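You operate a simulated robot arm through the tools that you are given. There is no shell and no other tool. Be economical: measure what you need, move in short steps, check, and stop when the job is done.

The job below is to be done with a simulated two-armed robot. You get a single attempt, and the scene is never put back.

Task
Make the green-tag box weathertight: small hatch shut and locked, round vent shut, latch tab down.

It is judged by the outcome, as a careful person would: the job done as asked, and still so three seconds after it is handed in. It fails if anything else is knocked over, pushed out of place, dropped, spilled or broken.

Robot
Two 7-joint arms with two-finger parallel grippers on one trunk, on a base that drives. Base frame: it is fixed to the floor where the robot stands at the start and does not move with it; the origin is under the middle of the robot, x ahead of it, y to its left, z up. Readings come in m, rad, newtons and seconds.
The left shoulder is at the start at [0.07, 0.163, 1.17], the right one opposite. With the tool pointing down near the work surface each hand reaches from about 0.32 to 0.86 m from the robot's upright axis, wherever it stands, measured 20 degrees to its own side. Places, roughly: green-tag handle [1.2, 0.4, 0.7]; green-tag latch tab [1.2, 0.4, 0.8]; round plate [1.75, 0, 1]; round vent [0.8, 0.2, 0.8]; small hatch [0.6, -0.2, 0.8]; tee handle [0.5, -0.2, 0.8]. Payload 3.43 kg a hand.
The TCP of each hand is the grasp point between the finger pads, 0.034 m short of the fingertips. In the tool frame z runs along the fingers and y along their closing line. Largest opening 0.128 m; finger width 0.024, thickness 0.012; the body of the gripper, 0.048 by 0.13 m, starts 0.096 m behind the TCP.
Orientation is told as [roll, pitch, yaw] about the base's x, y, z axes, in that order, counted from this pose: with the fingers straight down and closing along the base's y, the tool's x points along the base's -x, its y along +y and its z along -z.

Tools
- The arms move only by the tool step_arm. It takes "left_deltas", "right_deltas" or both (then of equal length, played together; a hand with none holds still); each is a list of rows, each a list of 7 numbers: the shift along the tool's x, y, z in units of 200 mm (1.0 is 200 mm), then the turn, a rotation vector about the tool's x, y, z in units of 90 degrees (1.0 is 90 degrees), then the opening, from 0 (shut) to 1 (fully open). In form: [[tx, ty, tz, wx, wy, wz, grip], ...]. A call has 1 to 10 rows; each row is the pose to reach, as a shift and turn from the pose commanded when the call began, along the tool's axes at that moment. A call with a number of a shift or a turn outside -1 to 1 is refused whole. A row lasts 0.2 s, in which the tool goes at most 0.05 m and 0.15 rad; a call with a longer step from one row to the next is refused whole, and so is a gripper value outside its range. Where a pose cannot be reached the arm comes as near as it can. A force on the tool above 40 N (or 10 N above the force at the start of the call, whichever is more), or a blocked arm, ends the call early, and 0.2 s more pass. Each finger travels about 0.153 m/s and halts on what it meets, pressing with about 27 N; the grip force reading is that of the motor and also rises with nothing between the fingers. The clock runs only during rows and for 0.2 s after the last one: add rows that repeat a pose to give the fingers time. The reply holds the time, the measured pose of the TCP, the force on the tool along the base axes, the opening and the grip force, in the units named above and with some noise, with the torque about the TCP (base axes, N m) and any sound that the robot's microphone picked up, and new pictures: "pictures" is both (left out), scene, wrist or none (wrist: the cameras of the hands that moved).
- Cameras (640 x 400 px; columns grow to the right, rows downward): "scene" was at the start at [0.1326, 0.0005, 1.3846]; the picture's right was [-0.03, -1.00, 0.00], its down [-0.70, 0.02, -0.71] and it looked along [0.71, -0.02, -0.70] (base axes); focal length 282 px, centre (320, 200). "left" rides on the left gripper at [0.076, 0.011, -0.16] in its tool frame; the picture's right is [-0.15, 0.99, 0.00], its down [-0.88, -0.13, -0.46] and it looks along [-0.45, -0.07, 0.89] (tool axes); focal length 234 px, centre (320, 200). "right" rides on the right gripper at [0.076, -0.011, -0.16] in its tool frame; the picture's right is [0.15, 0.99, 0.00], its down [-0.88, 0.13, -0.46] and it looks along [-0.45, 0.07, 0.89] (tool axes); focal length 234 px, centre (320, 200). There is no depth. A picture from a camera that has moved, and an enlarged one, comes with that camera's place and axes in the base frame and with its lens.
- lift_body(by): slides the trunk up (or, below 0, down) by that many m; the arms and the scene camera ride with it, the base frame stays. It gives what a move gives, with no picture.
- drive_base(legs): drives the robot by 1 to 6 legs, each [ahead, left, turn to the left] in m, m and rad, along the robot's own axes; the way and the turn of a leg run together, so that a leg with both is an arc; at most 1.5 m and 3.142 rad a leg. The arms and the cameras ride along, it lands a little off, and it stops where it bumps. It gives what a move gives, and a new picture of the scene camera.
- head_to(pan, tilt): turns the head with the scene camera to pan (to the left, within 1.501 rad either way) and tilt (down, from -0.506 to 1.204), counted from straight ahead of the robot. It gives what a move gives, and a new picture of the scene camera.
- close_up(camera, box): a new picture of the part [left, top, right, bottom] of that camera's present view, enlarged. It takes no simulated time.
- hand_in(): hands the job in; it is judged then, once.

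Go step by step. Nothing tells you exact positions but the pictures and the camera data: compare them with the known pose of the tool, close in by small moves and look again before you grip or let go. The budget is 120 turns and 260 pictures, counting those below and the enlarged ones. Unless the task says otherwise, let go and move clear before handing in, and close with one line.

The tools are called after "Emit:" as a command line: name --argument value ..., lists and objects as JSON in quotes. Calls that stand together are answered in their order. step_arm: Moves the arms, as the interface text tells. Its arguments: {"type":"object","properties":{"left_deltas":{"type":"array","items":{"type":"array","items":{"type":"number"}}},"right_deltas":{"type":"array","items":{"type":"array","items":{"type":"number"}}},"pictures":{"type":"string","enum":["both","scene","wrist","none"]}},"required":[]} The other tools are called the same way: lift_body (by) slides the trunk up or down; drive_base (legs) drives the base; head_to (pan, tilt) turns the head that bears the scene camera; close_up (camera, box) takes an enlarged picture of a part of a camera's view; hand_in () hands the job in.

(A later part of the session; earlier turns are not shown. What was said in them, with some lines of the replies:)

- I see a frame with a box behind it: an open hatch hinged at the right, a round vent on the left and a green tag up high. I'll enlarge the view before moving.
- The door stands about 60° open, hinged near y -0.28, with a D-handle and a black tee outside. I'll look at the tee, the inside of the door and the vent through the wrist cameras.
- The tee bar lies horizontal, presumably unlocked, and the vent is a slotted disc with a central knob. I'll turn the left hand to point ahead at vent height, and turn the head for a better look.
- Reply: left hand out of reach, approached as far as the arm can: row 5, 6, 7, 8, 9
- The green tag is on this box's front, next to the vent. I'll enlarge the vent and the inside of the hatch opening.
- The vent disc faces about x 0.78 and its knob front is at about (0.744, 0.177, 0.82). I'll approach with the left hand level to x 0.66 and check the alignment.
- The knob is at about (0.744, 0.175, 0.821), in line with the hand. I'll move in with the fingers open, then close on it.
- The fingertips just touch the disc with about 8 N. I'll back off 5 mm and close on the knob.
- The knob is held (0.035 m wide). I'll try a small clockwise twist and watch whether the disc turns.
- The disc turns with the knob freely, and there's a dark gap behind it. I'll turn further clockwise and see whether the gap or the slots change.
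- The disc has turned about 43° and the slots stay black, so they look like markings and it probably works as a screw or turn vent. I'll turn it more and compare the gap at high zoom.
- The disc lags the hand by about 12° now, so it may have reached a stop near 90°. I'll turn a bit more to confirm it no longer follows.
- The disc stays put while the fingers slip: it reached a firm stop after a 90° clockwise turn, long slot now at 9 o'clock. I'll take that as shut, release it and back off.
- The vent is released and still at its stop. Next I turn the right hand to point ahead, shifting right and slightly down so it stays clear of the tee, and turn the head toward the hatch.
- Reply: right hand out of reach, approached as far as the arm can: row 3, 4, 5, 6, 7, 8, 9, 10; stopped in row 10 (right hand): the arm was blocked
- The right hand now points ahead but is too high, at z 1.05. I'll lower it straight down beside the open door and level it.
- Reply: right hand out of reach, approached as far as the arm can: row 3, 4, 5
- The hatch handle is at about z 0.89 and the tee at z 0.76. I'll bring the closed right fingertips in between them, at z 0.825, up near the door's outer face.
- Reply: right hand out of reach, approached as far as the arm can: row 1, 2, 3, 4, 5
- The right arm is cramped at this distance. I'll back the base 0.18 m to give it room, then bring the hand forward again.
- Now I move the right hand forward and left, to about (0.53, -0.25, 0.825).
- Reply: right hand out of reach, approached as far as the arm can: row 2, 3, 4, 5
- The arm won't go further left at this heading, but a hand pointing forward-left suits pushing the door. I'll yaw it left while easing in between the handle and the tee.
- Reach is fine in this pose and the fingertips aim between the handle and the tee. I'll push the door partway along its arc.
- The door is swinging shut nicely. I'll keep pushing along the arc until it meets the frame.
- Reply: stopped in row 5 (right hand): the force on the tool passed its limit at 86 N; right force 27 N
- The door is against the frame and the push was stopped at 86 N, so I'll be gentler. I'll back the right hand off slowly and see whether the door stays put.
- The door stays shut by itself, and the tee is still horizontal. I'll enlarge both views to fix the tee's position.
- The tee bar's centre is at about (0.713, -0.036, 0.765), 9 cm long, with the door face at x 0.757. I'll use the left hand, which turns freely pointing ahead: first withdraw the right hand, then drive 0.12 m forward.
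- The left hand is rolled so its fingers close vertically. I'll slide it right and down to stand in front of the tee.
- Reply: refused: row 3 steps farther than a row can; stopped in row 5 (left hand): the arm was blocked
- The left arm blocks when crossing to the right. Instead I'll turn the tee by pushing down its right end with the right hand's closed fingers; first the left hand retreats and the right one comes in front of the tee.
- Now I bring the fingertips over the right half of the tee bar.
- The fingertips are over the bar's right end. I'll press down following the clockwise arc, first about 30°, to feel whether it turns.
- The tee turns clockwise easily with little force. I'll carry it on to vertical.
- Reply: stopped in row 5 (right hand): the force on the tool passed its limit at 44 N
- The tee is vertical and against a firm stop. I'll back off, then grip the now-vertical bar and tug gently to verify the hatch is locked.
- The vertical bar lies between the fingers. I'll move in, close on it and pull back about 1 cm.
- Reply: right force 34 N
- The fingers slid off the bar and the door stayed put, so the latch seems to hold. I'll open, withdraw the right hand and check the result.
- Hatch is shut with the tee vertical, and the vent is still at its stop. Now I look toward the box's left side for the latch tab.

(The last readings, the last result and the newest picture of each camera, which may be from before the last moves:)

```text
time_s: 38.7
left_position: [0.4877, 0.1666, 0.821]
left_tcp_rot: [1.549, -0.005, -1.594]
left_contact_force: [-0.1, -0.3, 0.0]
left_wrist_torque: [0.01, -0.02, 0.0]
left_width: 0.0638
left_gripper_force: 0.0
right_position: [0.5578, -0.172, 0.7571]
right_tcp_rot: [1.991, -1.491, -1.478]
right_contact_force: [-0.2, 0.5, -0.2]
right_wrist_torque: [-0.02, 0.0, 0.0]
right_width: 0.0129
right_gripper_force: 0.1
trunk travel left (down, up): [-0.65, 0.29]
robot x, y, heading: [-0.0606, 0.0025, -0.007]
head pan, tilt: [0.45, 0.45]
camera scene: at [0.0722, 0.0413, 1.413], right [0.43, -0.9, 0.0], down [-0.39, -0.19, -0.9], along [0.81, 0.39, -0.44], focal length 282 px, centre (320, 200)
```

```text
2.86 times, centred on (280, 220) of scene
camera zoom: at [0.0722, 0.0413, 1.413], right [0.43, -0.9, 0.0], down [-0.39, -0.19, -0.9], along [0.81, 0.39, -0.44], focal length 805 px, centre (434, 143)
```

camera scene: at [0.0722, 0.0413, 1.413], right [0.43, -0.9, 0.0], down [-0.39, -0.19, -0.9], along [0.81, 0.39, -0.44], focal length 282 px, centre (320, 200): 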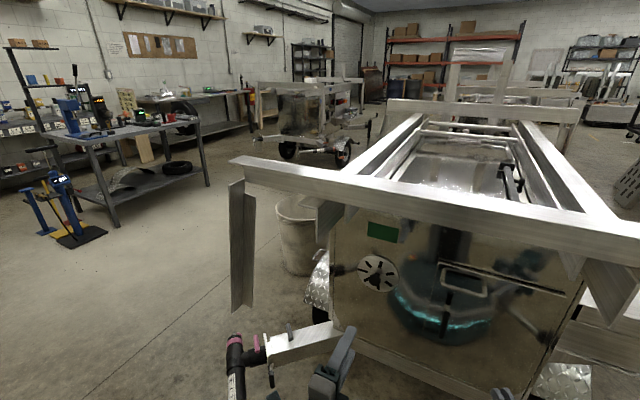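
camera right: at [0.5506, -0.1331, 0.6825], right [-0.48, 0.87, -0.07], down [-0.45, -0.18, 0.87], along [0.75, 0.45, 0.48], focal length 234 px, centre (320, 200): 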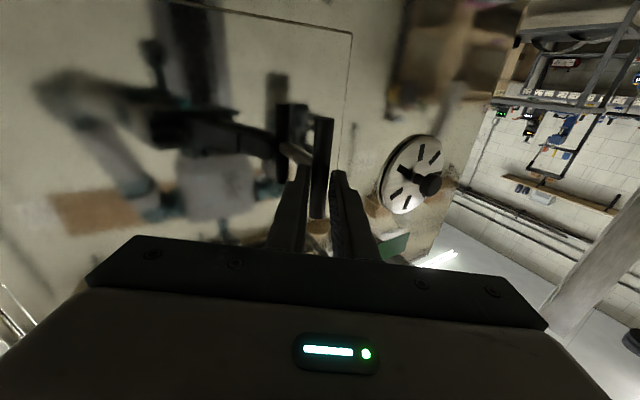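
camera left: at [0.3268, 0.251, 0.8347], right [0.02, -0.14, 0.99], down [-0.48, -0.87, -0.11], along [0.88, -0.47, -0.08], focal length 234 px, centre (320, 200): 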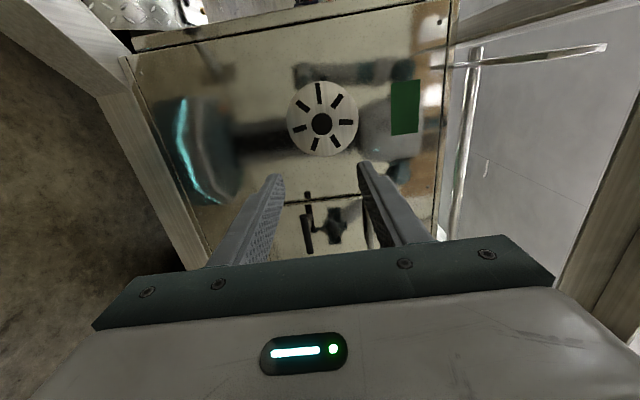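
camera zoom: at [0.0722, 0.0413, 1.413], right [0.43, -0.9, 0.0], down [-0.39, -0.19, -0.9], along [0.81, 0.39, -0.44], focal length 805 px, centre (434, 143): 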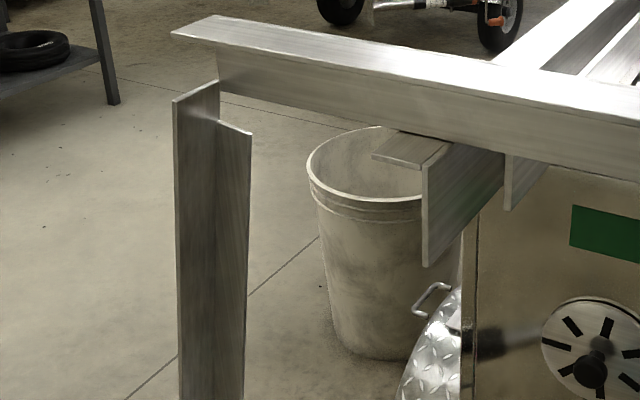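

The cross bar stands at x≈0.52, z≈1.2, with the bin at about (1.5, 0.9) near the left side, and the aisle at y 1–2 is free. I'll back straight out first.

Emit:
drive_base --legs '[[-0.6, 0, 0]]'

Emit:
drive_base --legs '[[0, 1.3, 0]]'

```text
time_s: 42.1
left_position: [-0.1192, 0.1716, 0.8204]
left_tcp_rot: [1.549, -0.008, -1.587]
left_contact_force: [1.0, -0.3, 0.4]
left_wrist_torque: [-0.01, 0.0, 0.02]
left_width: 0.064
left_gripper_force: 0.0
right_position: [-0.0449, -0.1669, 0.7567]
right_tcp_rot: [1.999, -1.488, -1.481]
right_contact_force: [1.1, 0.8, 0.1]
right_wrist_torque: [-0.01, -0.02, -0.02]
right_width: 0.0129
right_gripper_force: 0.1
trunk travel left (down, up): [-0.65, 0.29]
robot x, y, heading: [-0.6655, 0.0012, 0.005]
head pan, tilt: [0.45, 0.45]
camera scene: at [-0.5328, 0.0432, 1.4131], right [0.44, -0.9, 0.0], down [-0.39, -0.19, -0.9], along [0.81, 0.39, -0.43], focal length 282 px, centre (320, 200)
```

scene: 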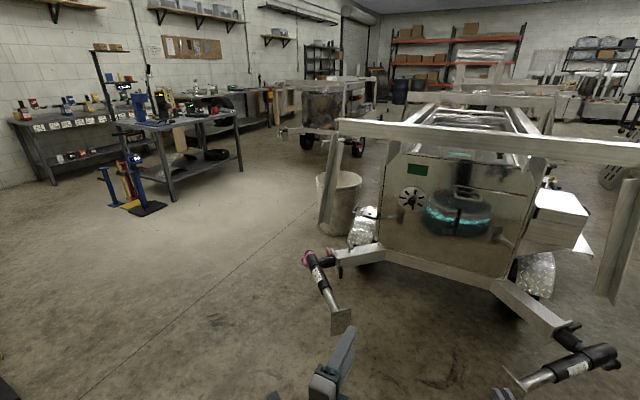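

```text
time_s: 48.7
left_position: [-0.1148, 1.492, 0.8215]
left_tcp_rot: [1.549, -0.005, -1.595]
left_contact_force: [0.3, 0.0, -1.2]
left_wrist_torque: [-0.03, 0.01, 0.0]
left_width: 0.0638
left_gripper_force: 0.0
right_position: [-0.0416, 1.1512, 0.7567]
right_tcp_rot: [1.993, -1.49, -1.481]
right_contact_force: [0.9, -0.3, -0.5]
right_wrist_torque: [-0.01, 0.0, 0.01]
right_width: 0.0128
right_gripper_force: 0.0
trunk travel left (down, up): [-0.65, 0.29]
robot x, y, heading: [-0.6622, 1.3201, -0.006]
head pan, tilt: [0.45, 0.45]
camera scene: at [-0.5294, 1.3661, 1.413], right [0.43, -0.9, 0.0], down [-0.39, -0.19, -0.9], along [0.81, 0.39, -0.44], focal length 282 px, centre (320, 200)
```

scene: 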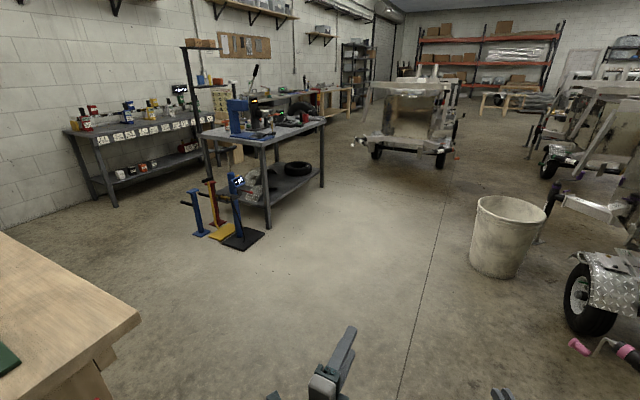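

The bin is at about (1.6, 0.9), radius roughly 0.25. I'll look right at the trailer's left side before driving alongside.

Emit:
head_to --pan -0.5 --tilt 0.4

Emit:
close_up --camera "scene" --box '[160, 100, 400, 250]'

```text
time_s: 50.0
left_position: [-0.1155, 1.4924, 0.8213]
left_tcp_rot: [1.549, -0.005, -1.596]
left_contact_force: [-0.3, -0.3, -0.3]
left_wrist_torque: [-0.04, 0.0, 0.03]
left_width: 0.064
left_gripper_force: 0.0
right_position: [-0.0435, 1.1507, 0.7582]
right_tcp_rot: [1.993, -1.49, -1.48]
right_contact_force: [0.1, 0.4, 0.0]
right_wrist_torque: [0.04, 0.02, -0.03]
right_width: 0.0128
right_gripper_force: 0.2
trunk travel left (down, up): [-0.65, 0.29]
robot x, y, heading: [-0.6633, 1.3187, -0.007]
head pan, tilt: [-0.499, 0.4]
camera scene: at [-0.5312, 1.2815, 1.4176], right [-0.48, -0.88, 0.0], down [-0.34, 0.19, -0.92], along [0.81, -0.44, -0.39], focal length 282 px, centre (320, 200)
```

scene: 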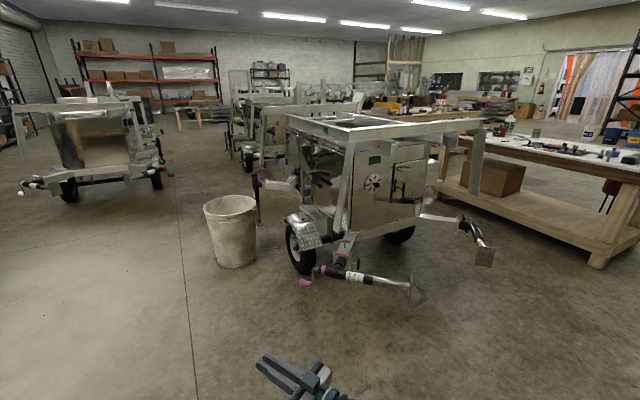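

```text
2.67 times, centred on (280, 175) of scene
camera zoom: at [-0.5312, 1.2815, 1.4176], right [-0.48, -0.88, 0.0], down [-0.34, 0.19, -0.92], along [0.81, -0.44, -0.39], focal length 751 px, centre (427, 267)
```

zoom: 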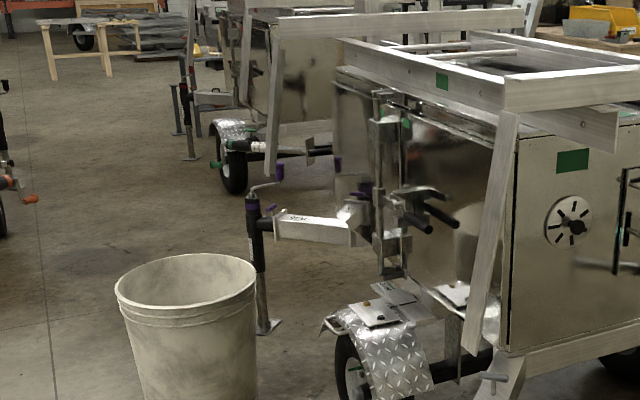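

The left side carries a vertical latch column with a black-gripped lever, and another trailer's jack stands behind. I'll drive up alongside to about (0.8, 1.3) and turn to face the side.

Emit:
drive_base --legs '[[1.45, 0, 0], [0, 0, -1.565]]'

Emit:
head_to --pan 0.2 --tilt 0.6

```text
time_s: 60.9
left_position: [0.9527, 0.7767, 0.8221]
left_tcp_rot: [1.55, -0.004, 3.131]
left_contact_force: [0.2, 0.9, -0.2]
left_wrist_torque: [0.02, 0.0, -0.02]
left_width: 0.064
left_gripper_force: 0.0
right_position: [0.614, 0.701, 0.7567]
right_tcp_rot: [1.992, -1.491, -3.036]
right_contact_force: [-0.3, -0.5, 0.2]
right_wrist_torque: [-0.01, 0.01, 0.03]
right_width: 0.013
right_gripper_force: 0.0
trunk travel left (down, up): [-0.65, 0.29]
robot x, y, heading: [0.7776, 1.3243, -1.561]
head pan, tilt: [-0.499, 0.4]
camera scene: at [0.7337, 1.1936, 1.4177], right [-0.88, 0.47, 0.0], down [0.18, 0.34, -0.92], along [-0.43, -0.81, -0.39], focal length 282 px, centre (320, 200)
```

scene: 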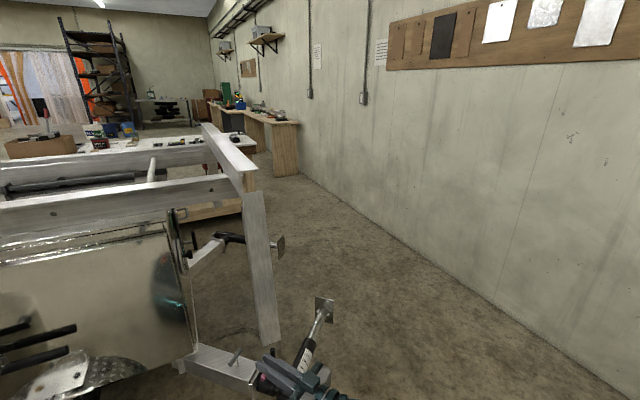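

```text
time_s: 62.0
left_position: [0.9532, 0.7784, 0.8222]
left_tcp_rot: [1.55, -0.006, 3.13]
left_contact_force: [0.5, 0.0, 0.0]
left_wrist_torque: [-0.01, 0.0, -0.03]
left_width: 0.0641
left_gripper_force: 0.2
right_position: [0.6138, 0.6998, 0.7572]
right_tcp_rot: [1.994, -1.489, -3.038]
right_contact_force: [0.9, 0.0, 0.1]
right_wrist_torque: [0.0, 0.01, 0.01]
right_width: 0.0128
right_gripper_force: 0.1
trunk travel left (down, up): [-0.65, 0.29]
robot x, y, heading: [0.7767, 1.3231, -1.559]
head pan, tilt: [0.201, 0.6]
camera scene: at [0.7957, 1.1889, 1.3994], right [-0.98, -0.21, 0.0], down [-0.12, 0.55, -0.83], along [0.17, -0.81, -0.56], focal length 282 px, centre (320, 200)
```

scene: 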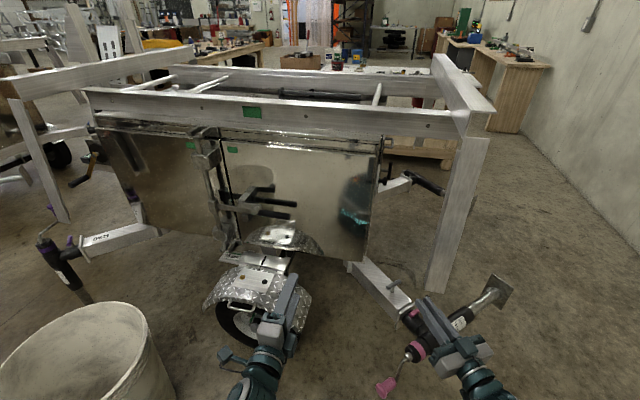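

Now I have a good side view: a side door with a lock rod, a lever and latch parts near x 1.1–1.2. I'll enlarge it.

Emit:
close_up --camera "scene" --box '[130, 90, 330, 260]'

Emit:
close_up --camera "scene" --box '[180, 120, 280, 220]'

```text
2.35 times, centred on (230, 175) of scene
camera zoom: at [0.7957, 1.1889, 1.3994], right [-0.98, -0.21, 0.0], down [-0.12, 0.55, -0.83], along [0.17, -0.81, -0.56], focal length 663 px, centre (532, 259)
```

zoom: 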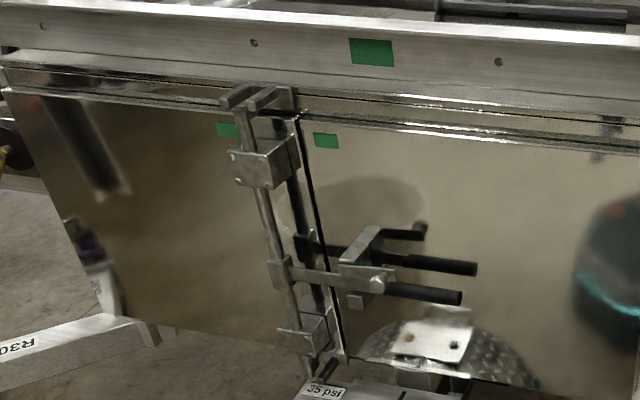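

```text
4.00 times, centred on (230, 170) of scene
camera zoom: at [0.7957, 1.1889, 1.3994], right [-0.98, -0.21, 0.0], down [-0.12, 0.55, -0.83], along [0.17, -0.81, -0.56], focal length 1127 px, centre (680, 320)
```

zoom: 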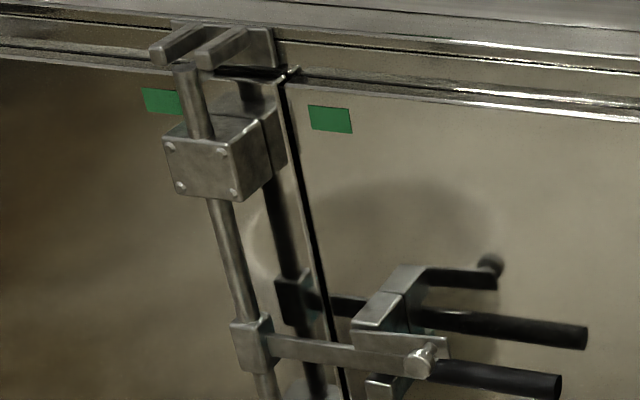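

It's a cam-lock rod with a horizontal lever lying in a keeper, and the latch tab at the keeper. I'll shift 0.26 m left to face it with the left hand, and look again.

Emit:
drive_base --legs '[[0, 0.26, 0]]'

Emit:
close_up --camera "left" --box '[0, 0, 640, 400]'

Emit:
head_to --pan 0.2 --tilt 0.7

Emit:
close_up --camera "scene" --box '[230, 60, 390, 200]'

```text
time_s: 63.9
left_position: [1.2112, 0.7799, 0.8209]
left_tcp_rot: [1.549, -0.005, 3.13]
left_contact_force: [-0.7, -0.2, 0.4]
left_wrist_torque: [-0.01, -0.03, -0.01]
left_width: 0.0639
left_gripper_force: 0.2
right_position: [0.8719, 0.7032, 0.7578]
right_tcp_rot: [1.991, -1.492, -3.038]
right_contact_force: [0.4, -0.2, 0.7]
right_wrist_torque: [-0.01, 0.02, -0.02]
right_width: 0.0127
right_gripper_force: 0.1
trunk travel left (down, up): [-0.65, 0.29]
robot x, y, heading: [1.0353, 1.3206, -1.566]
head pan, tilt: [0.201, 0.6]
camera scene: at [1.0558, 1.1912, 1.3994], right [-0.98, -0.21, 0.0], down [-0.12, 0.55, -0.82], along [0.17, -0.81, -0.57], focal length 282 px, centre (320, 200)
```

scene: 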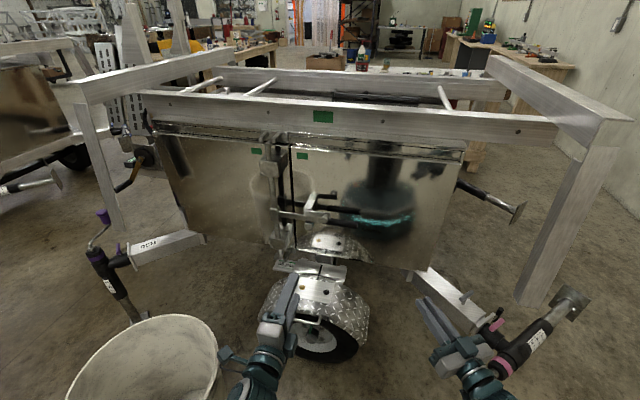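

```text
1.00 times, centred on (320, 200) of left (not enlarged: the box is as wide or as high as the picture)
camera zoom: at [1.2878, 0.9384, 0.8349], right [-0.14, -0.02, 0.99], down [-0.88, 0.47, -0.12], along [-0.46, -0.88, -0.08], focal length 234 px, centre (320, 200)
```

zoom: 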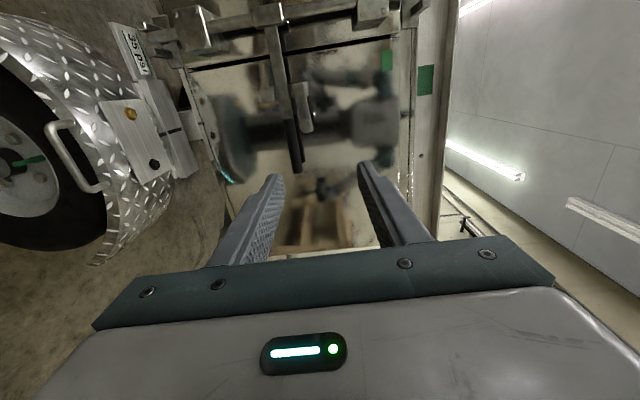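

```text
time_s: 64.5
left_position: [1.2101, 0.7788, 0.8214]
left_tcp_rot: [1.55, -0.006, 3.128]
left_contact_force: [0.3, -1.0, -0.1]
left_wrist_torque: [0.01, 0.0, -0.01]
left_width: 0.0643
left_gripper_force: 0.1
right_position: [0.8704, 0.7038, 0.7572]
right_tcp_rot: [1.996, -1.491, -3.04]
right_contact_force: [-1.2, 0.2, -0.3]
right_wrist_torque: [-0.01, -0.02, -0.05]
right_width: 0.0127
right_gripper_force: 0.1
trunk travel left (down, up): [-0.65, 0.29]
robot x, y, heading: [1.0319, 1.3241, -1.56]
head pan, tilt: [0.201, 0.7]
camera scene: at [1.0538, 1.1945, 1.3908], right [-0.98, -0.21, 0.0], down [-0.13, 0.63, -0.77], along [0.16, -0.75, -0.64], focal length 282 px, centre (320, 200)
```

scene: 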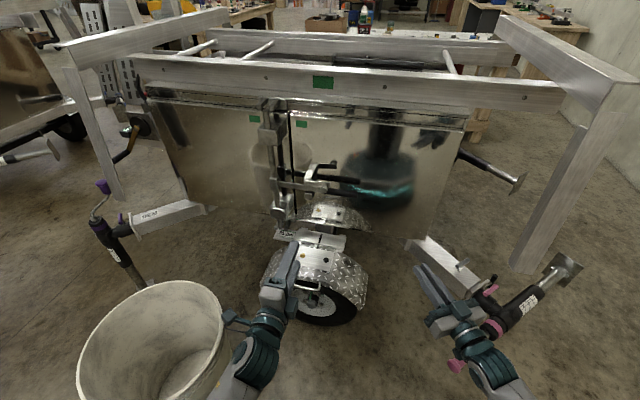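

```text
2.86 times, centred on (310, 130) of scene
camera zoom: at [1.0538, 1.1945, 1.3908], right [-0.98, -0.21, 0.0], down [-0.13, 0.63, -0.77], along [0.16, -0.75, -0.64], focal length 805 px, centre (349, 400)
```

zoom: 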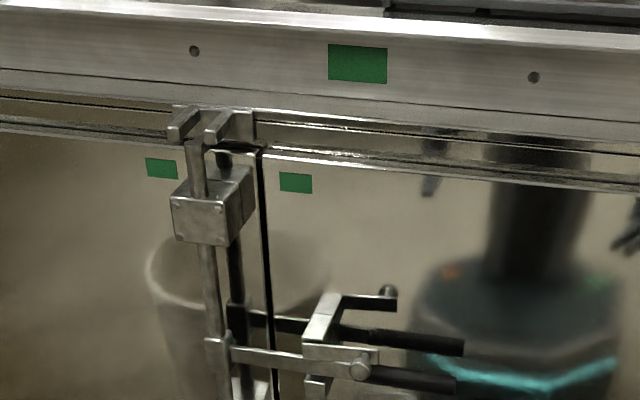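

Enlarging the left hand's view, which looks along the lever and the keeper.

Emit:
close_up --camera "left" --box '[180, 0, 420, 190]'

Emit:
close_up --camera "scene" --box '[285, 145, 365, 205]'

Emit:
close_up --camera "right" --box '[0, 0, 640, 400]'

```text
2.11 times, centred on (300, 95) of left
camera zoom: at [1.2871, 0.9384, 0.8351], right [-0.14, -0.02, 0.99], down [-0.88, 0.47, -0.12], along [-0.46, -0.88, -0.08], focal length 493 px, centre (362, 421)
```

zoom: 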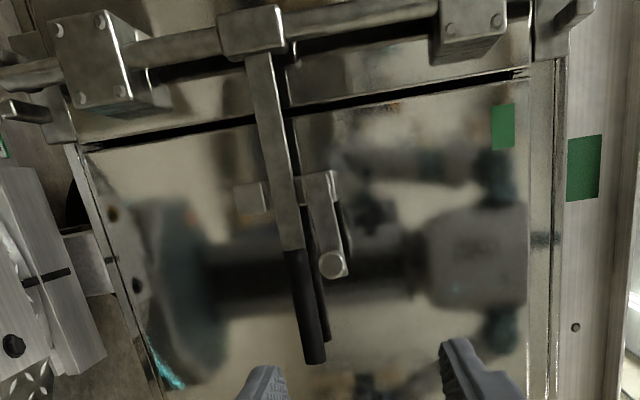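

```text
6.67 times, centred on (325, 175) of scene
camera zoom: at [1.0538, 1.1945, 1.3908], right [-0.98, -0.21, 0.0], down [-0.13, 0.63, -0.77], along [0.16, -0.75, -0.64], focal length 1878 px, centre (287, 367)
```

zoom: 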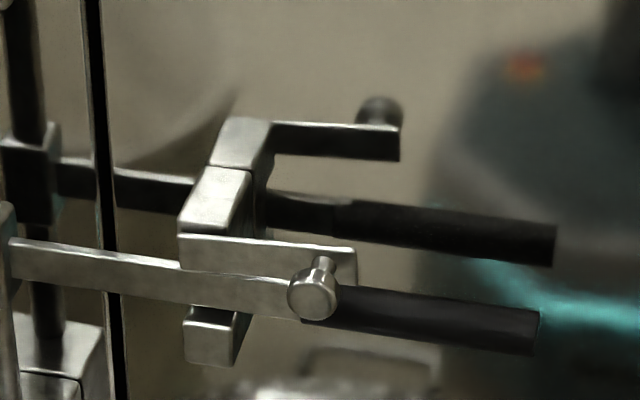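

```text
1.00 times, centred on (320, 200) of right (not enlarged: the box is as wide or as high as the picture)
camera zoom: at [0.7892, 0.8363, 0.6756], right [0.86, 0.5, -0.07], down [-0.19, 0.45, 0.87], along [0.47, -0.74, 0.48], focal length 234 px, centre (320, 200)
```

zoom: 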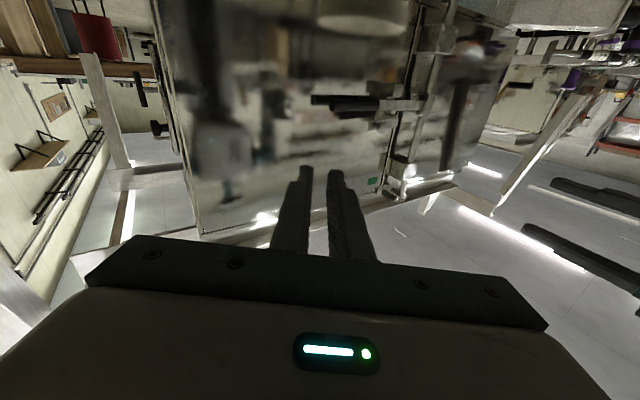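

The tab is a plate level with the lever, pivoting at about (1.265, 0.41, 0.79), with a knob at its free end (1.202, 0.425, 0.786). It must swing down over the lever. I'll close the left fingers and approach above the knob.

Emit:
step_arm --left_deltas '[[-0.02, 0.05, 0.2, 0, 0, 0, 0.2], [-0.04, 0.08, 0.42, 0, 0, 0, 0], [-0.05, 0.08, 0.64, 0, 0, 0, 0], [-0.05, 0.08, 0.86, 0, 0, 0, 0], [-0.05, 0.08, 1.0, 0, 0, 0, 0]]' --pictures "wrist"

Emit:
close_up --camera "scene" --box '[240, 120, 380, 240]'

```text
time_s: 65.7
left_position: [1.1977, 0.5777, 0.8323]
left_tcp_rot: [1.549, -0.005, 3.129]
left_contact_force: [0.8, -0.7, 0.1]
left_wrist_torque: [0.0, -0.04, -0.01]
left_width: 0.0001
left_gripper_force: 26.4
right_position: [0.8709, 0.7016, 0.7577]
right_tcp_rot: [1.988, -1.49, -3.035]
right_contact_force: [0.5, -0.4, -0.9]
right_wrist_torque: [-0.01, 0.01, 0.02]
right_width: 0.0129
right_gripper_force: 0.0
trunk travel left (down, up): [-0.65, 0.29]
robot x, y, heading: [1.0363, 1.3248, -1.563]
head pan, tilt: [0.201, 0.7]
camera left: at [1.274, 0.7369, 0.8468], right [-0.14, -0.02, 0.99], down [-0.88, 0.47, -0.12], along [-0.46, -0.88, -0.08], focal length 234 px, centre (320, 200)
```

left: 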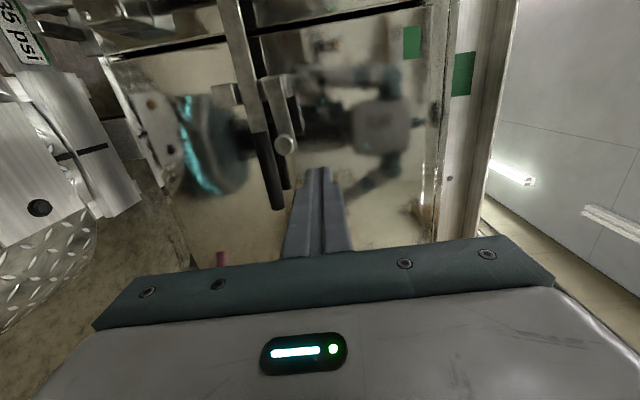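

```text
3.33 times, centred on (310, 180) of scene
camera zoom: at [1.0539, 1.194, 1.3907], right [-0.98, -0.21, 0.0], down [-0.13, 0.63, -0.76], along [0.16, -0.75, -0.64], focal length 939 px, centre (353, 267)
```

zoom: 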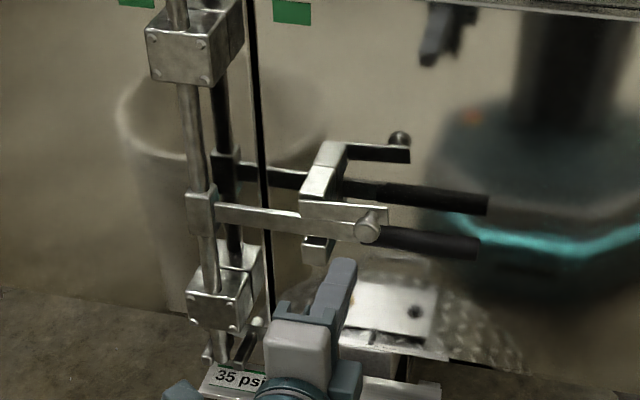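

The knob is confirmed at (1.201, 0.425, 0.783). I'll advance so the tips overlap only the knob, then start pressing down to about 30°.

Emit:
step_arm --left_deltas '[[0.01, 0, 0.22, 0, 0, 0, 0], [0.01, 0, 0.44, 0, 0, 0, 0], [0.01, 0, 0.625, 0, 0, 0, 0], [0.01, -0.09, 0.625, 0, 0, 0, 0], [0.005, -0.18, 0.625, 0, 0, 0, 0], [0.0, -0.28, 0.625, 0, 0, 0, 0]]' --pictures "wrist"

Emit:
close_up --camera "scene" --box '[260, 120, 380, 220]'

```text
time_s: 67.1
left_position: [1.1969, 0.4551, 0.7753]
left_tcp_rot: [1.549, -0.005, 3.13]
left_contact_force: [-0.4, -0.2, -0.4]
left_wrist_torque: [-0.01, 0.0, 0.02]
left_width: 0.0
left_gripper_force: 26.6
right_position: [0.8705, 0.7034, 0.7569]
right_tcp_rot: [1.995, -1.49, -3.04]
right_contact_force: [-0.1, -0.1, 0.0]
right_wrist_torque: [-0.02, -0.01, 0.01]
right_width: 0.0126
right_gripper_force: 0.0
trunk travel left (down, up): [-0.65, 0.29]
robot x, y, heading: [1.0364, 1.3257, -1.566]
head pan, tilt: [0.201, 0.7]
camera left: at [1.2728, 0.6144, 0.7885], right [-0.14, -0.02, 0.99], down [-0.88, 0.47, -0.12], along [-0.46, -0.88, -0.08], focal length 234 px, centre (320, 200)
```

left: 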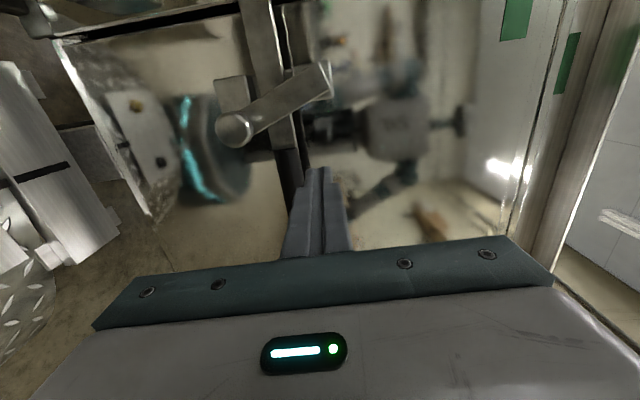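

```text
4.00 times, centred on (320, 170) of scene
camera zoom: at [1.0535, 1.1944, 1.3908], right [-0.98, -0.21, 0.0], down [-0.13, 0.63, -0.76], along [0.16, -0.75, -0.64], focal length 1127 px, centre (320, 320)
```

zoom: 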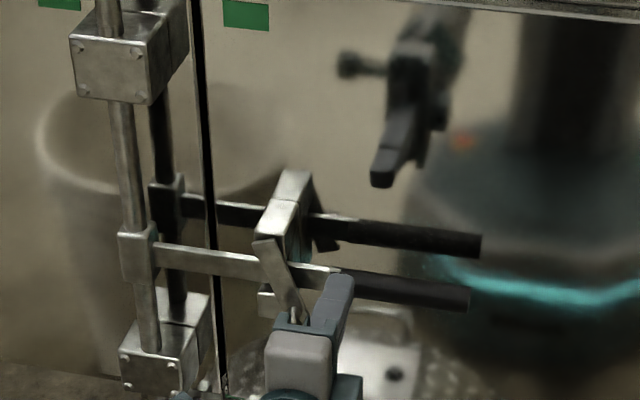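

The tab is swinging down across the lever. I'll continue the arc to bring it vertical.

Emit:
step_arm --left_deltas '[[0.03, -0.08, 0, 0, 0, 0, 0], [0.08, -0.15, 0, 0, 0, 0, 0], [0.14, -0.21, 0, 0, 0, 0, 0], [0.19, -0.24, 0, 0, 0, 0, 0], [0.24, -0.25, 0, 0, 0, 0, 0], [0.28, -0.25, 0, 0, 0, 0, 0]]' --pictures "wrist"

Emit:
close_up --camera "scene" --box '[260, 120, 380, 220]'

```text
time_s: 68.5
left_position: [1.2499, 0.4562, 0.7245]
left_tcp_rot: [1.551, -0.005, 3.125]
left_contact_force: [-7.4, 1.1, 0.5]
left_wrist_torque: [0.03, 0.09, -0.27]
left_width: 0.0001
left_gripper_force: 27.1
right_position: [0.8704, 0.7025, 0.7577]
right_tcp_rot: [1.995, -1.491, -3.042]
right_contact_force: [-0.9, 0.7, -0.2]
right_wrist_torque: [-0.01, 0.04, 0.02]
right_width: 0.0126
right_gripper_force: 0.0
trunk travel left (down, up): [-0.65, 0.29]
robot x, y, heading: [1.0393, 1.3234, -1.564]
head pan, tilt: [0.201, 0.7]
camera left: at [1.3259, 0.6145, 0.738], right [-0.14, -0.02, 0.99], down [-0.87, 0.47, -0.12], along [-0.46, -0.88, -0.08], focal length 234 px, centre (320, 200)
```

left: 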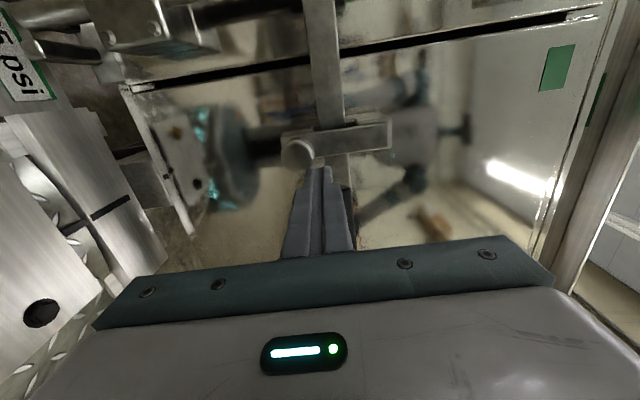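

```text
4.00 times, centred on (320, 170) of scene
camera zoom: at [1.0525, 1.1946, 1.3908], right [-0.98, -0.21, 0.0], down [-0.13, 0.63, -0.77], along [0.16, -0.75, -0.64], focal length 1127 px, centre (320, 320)
```

zoom: 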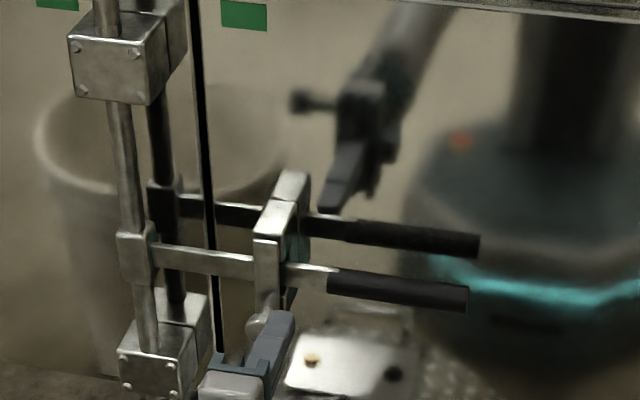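

The tab now hangs vertical across the lever with about 7 N against its stop. I'll move the finger clear and withdraw.

Emit:
step_arm --left_deltas '[[-0.06, 0, 0, 0, 0, 0, 0], [-0.1, 0, -0.2, 0, 0, 0, 0], [-0.1, 0.1, -0.42, 0, 0, 0, 0], [-0.1, 0.25, -0.6, 0, 0, 0, 0], [-0.1, 0.35, -0.8, 0, 0, 0, 0], [-0.1, 0.45, -1.0, 0, 0, 0, 0]]' --pictures "wrist"

Emit:
close_up --camera "scene" --box '[260, 120, 380, 220]'

Emit:
close_up --camera "scene" --box '[200, 60, 400, 260]'

```text
time_s: 69.9
left_position: [1.2344, 0.6555, 0.8178]
left_tcp_rot: [1.55, -0.004, 3.13]
left_contact_force: [1.0, -0.5, 0.1]
left_wrist_torque: [-0.01, -0.01, 0.0]
left_width: 0.0002
left_gripper_force: 27.1
right_position: [0.8722, 0.7039, 0.7576]
right_tcp_rot: [2.005, -1.489, -3.049]
right_contact_force: [-0.4, 0.1, 0.9]
right_wrist_torque: [0.04, -0.02, -0.03]
right_width: 0.0124
right_gripper_force: 0.0
trunk travel left (down, up): [-0.65, 0.29]
robot x, y, heading: [1.0331, 1.3267, -1.564]
head pan, tilt: [0.201, 0.7]
camera left: at [1.3109, 0.8139, 0.832], right [-0.14, -0.02, 0.99], down [-0.88, 0.47, -0.12], along [-0.46, -0.88, -0.08], focal length 234 px, centre (320, 200)
```

left: 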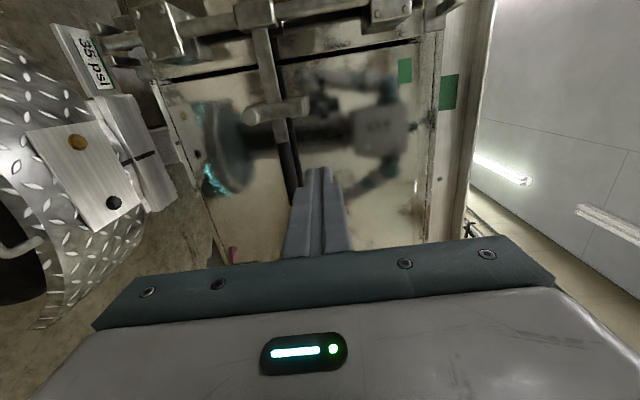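

```text
4.00 times, centred on (320, 170) of scene
camera zoom: at [1.0542, 1.1956, 1.3909], right [-0.98, -0.21, 0.0], down [-0.13, 0.63, -0.77], along [0.16, -0.75, -0.64], focal length 1127 px, centre (320, 320)
```

zoom: 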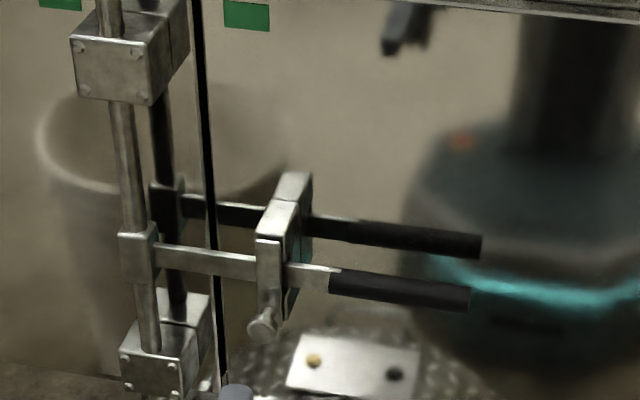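

```text
2.00 times, centred on (300, 160) of scene
camera zoom: at [1.0542, 1.1956, 1.3909], right [-0.98, -0.21, 0.0], down [-0.13, 0.63, -0.77], along [0.16, -0.75, -0.64], focal length 563 px, centre (360, 280)
```

zoom: 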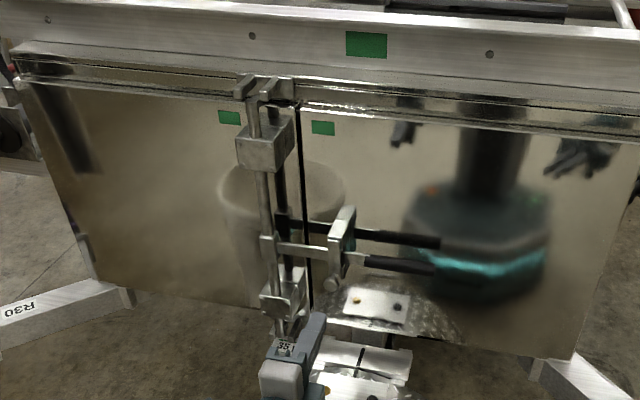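

The hatch is shut with its tee turned to the stop, the vent is turned to its stop, and the tab hangs down over the lever. Both hands are clear, so I'm handing in.

Emit:
hand_in

```text
The job is handed in.
```

I shut the hatch and turned its tee a quarter turn to the stop, turned the round vent clockwise to its stop, and swung the latch tab down over the lever. Nothing marks which way the vent shuts, so clockwise is my reading of it; on a light tug of the tee the hatch stayed shut, though my grip slipped.
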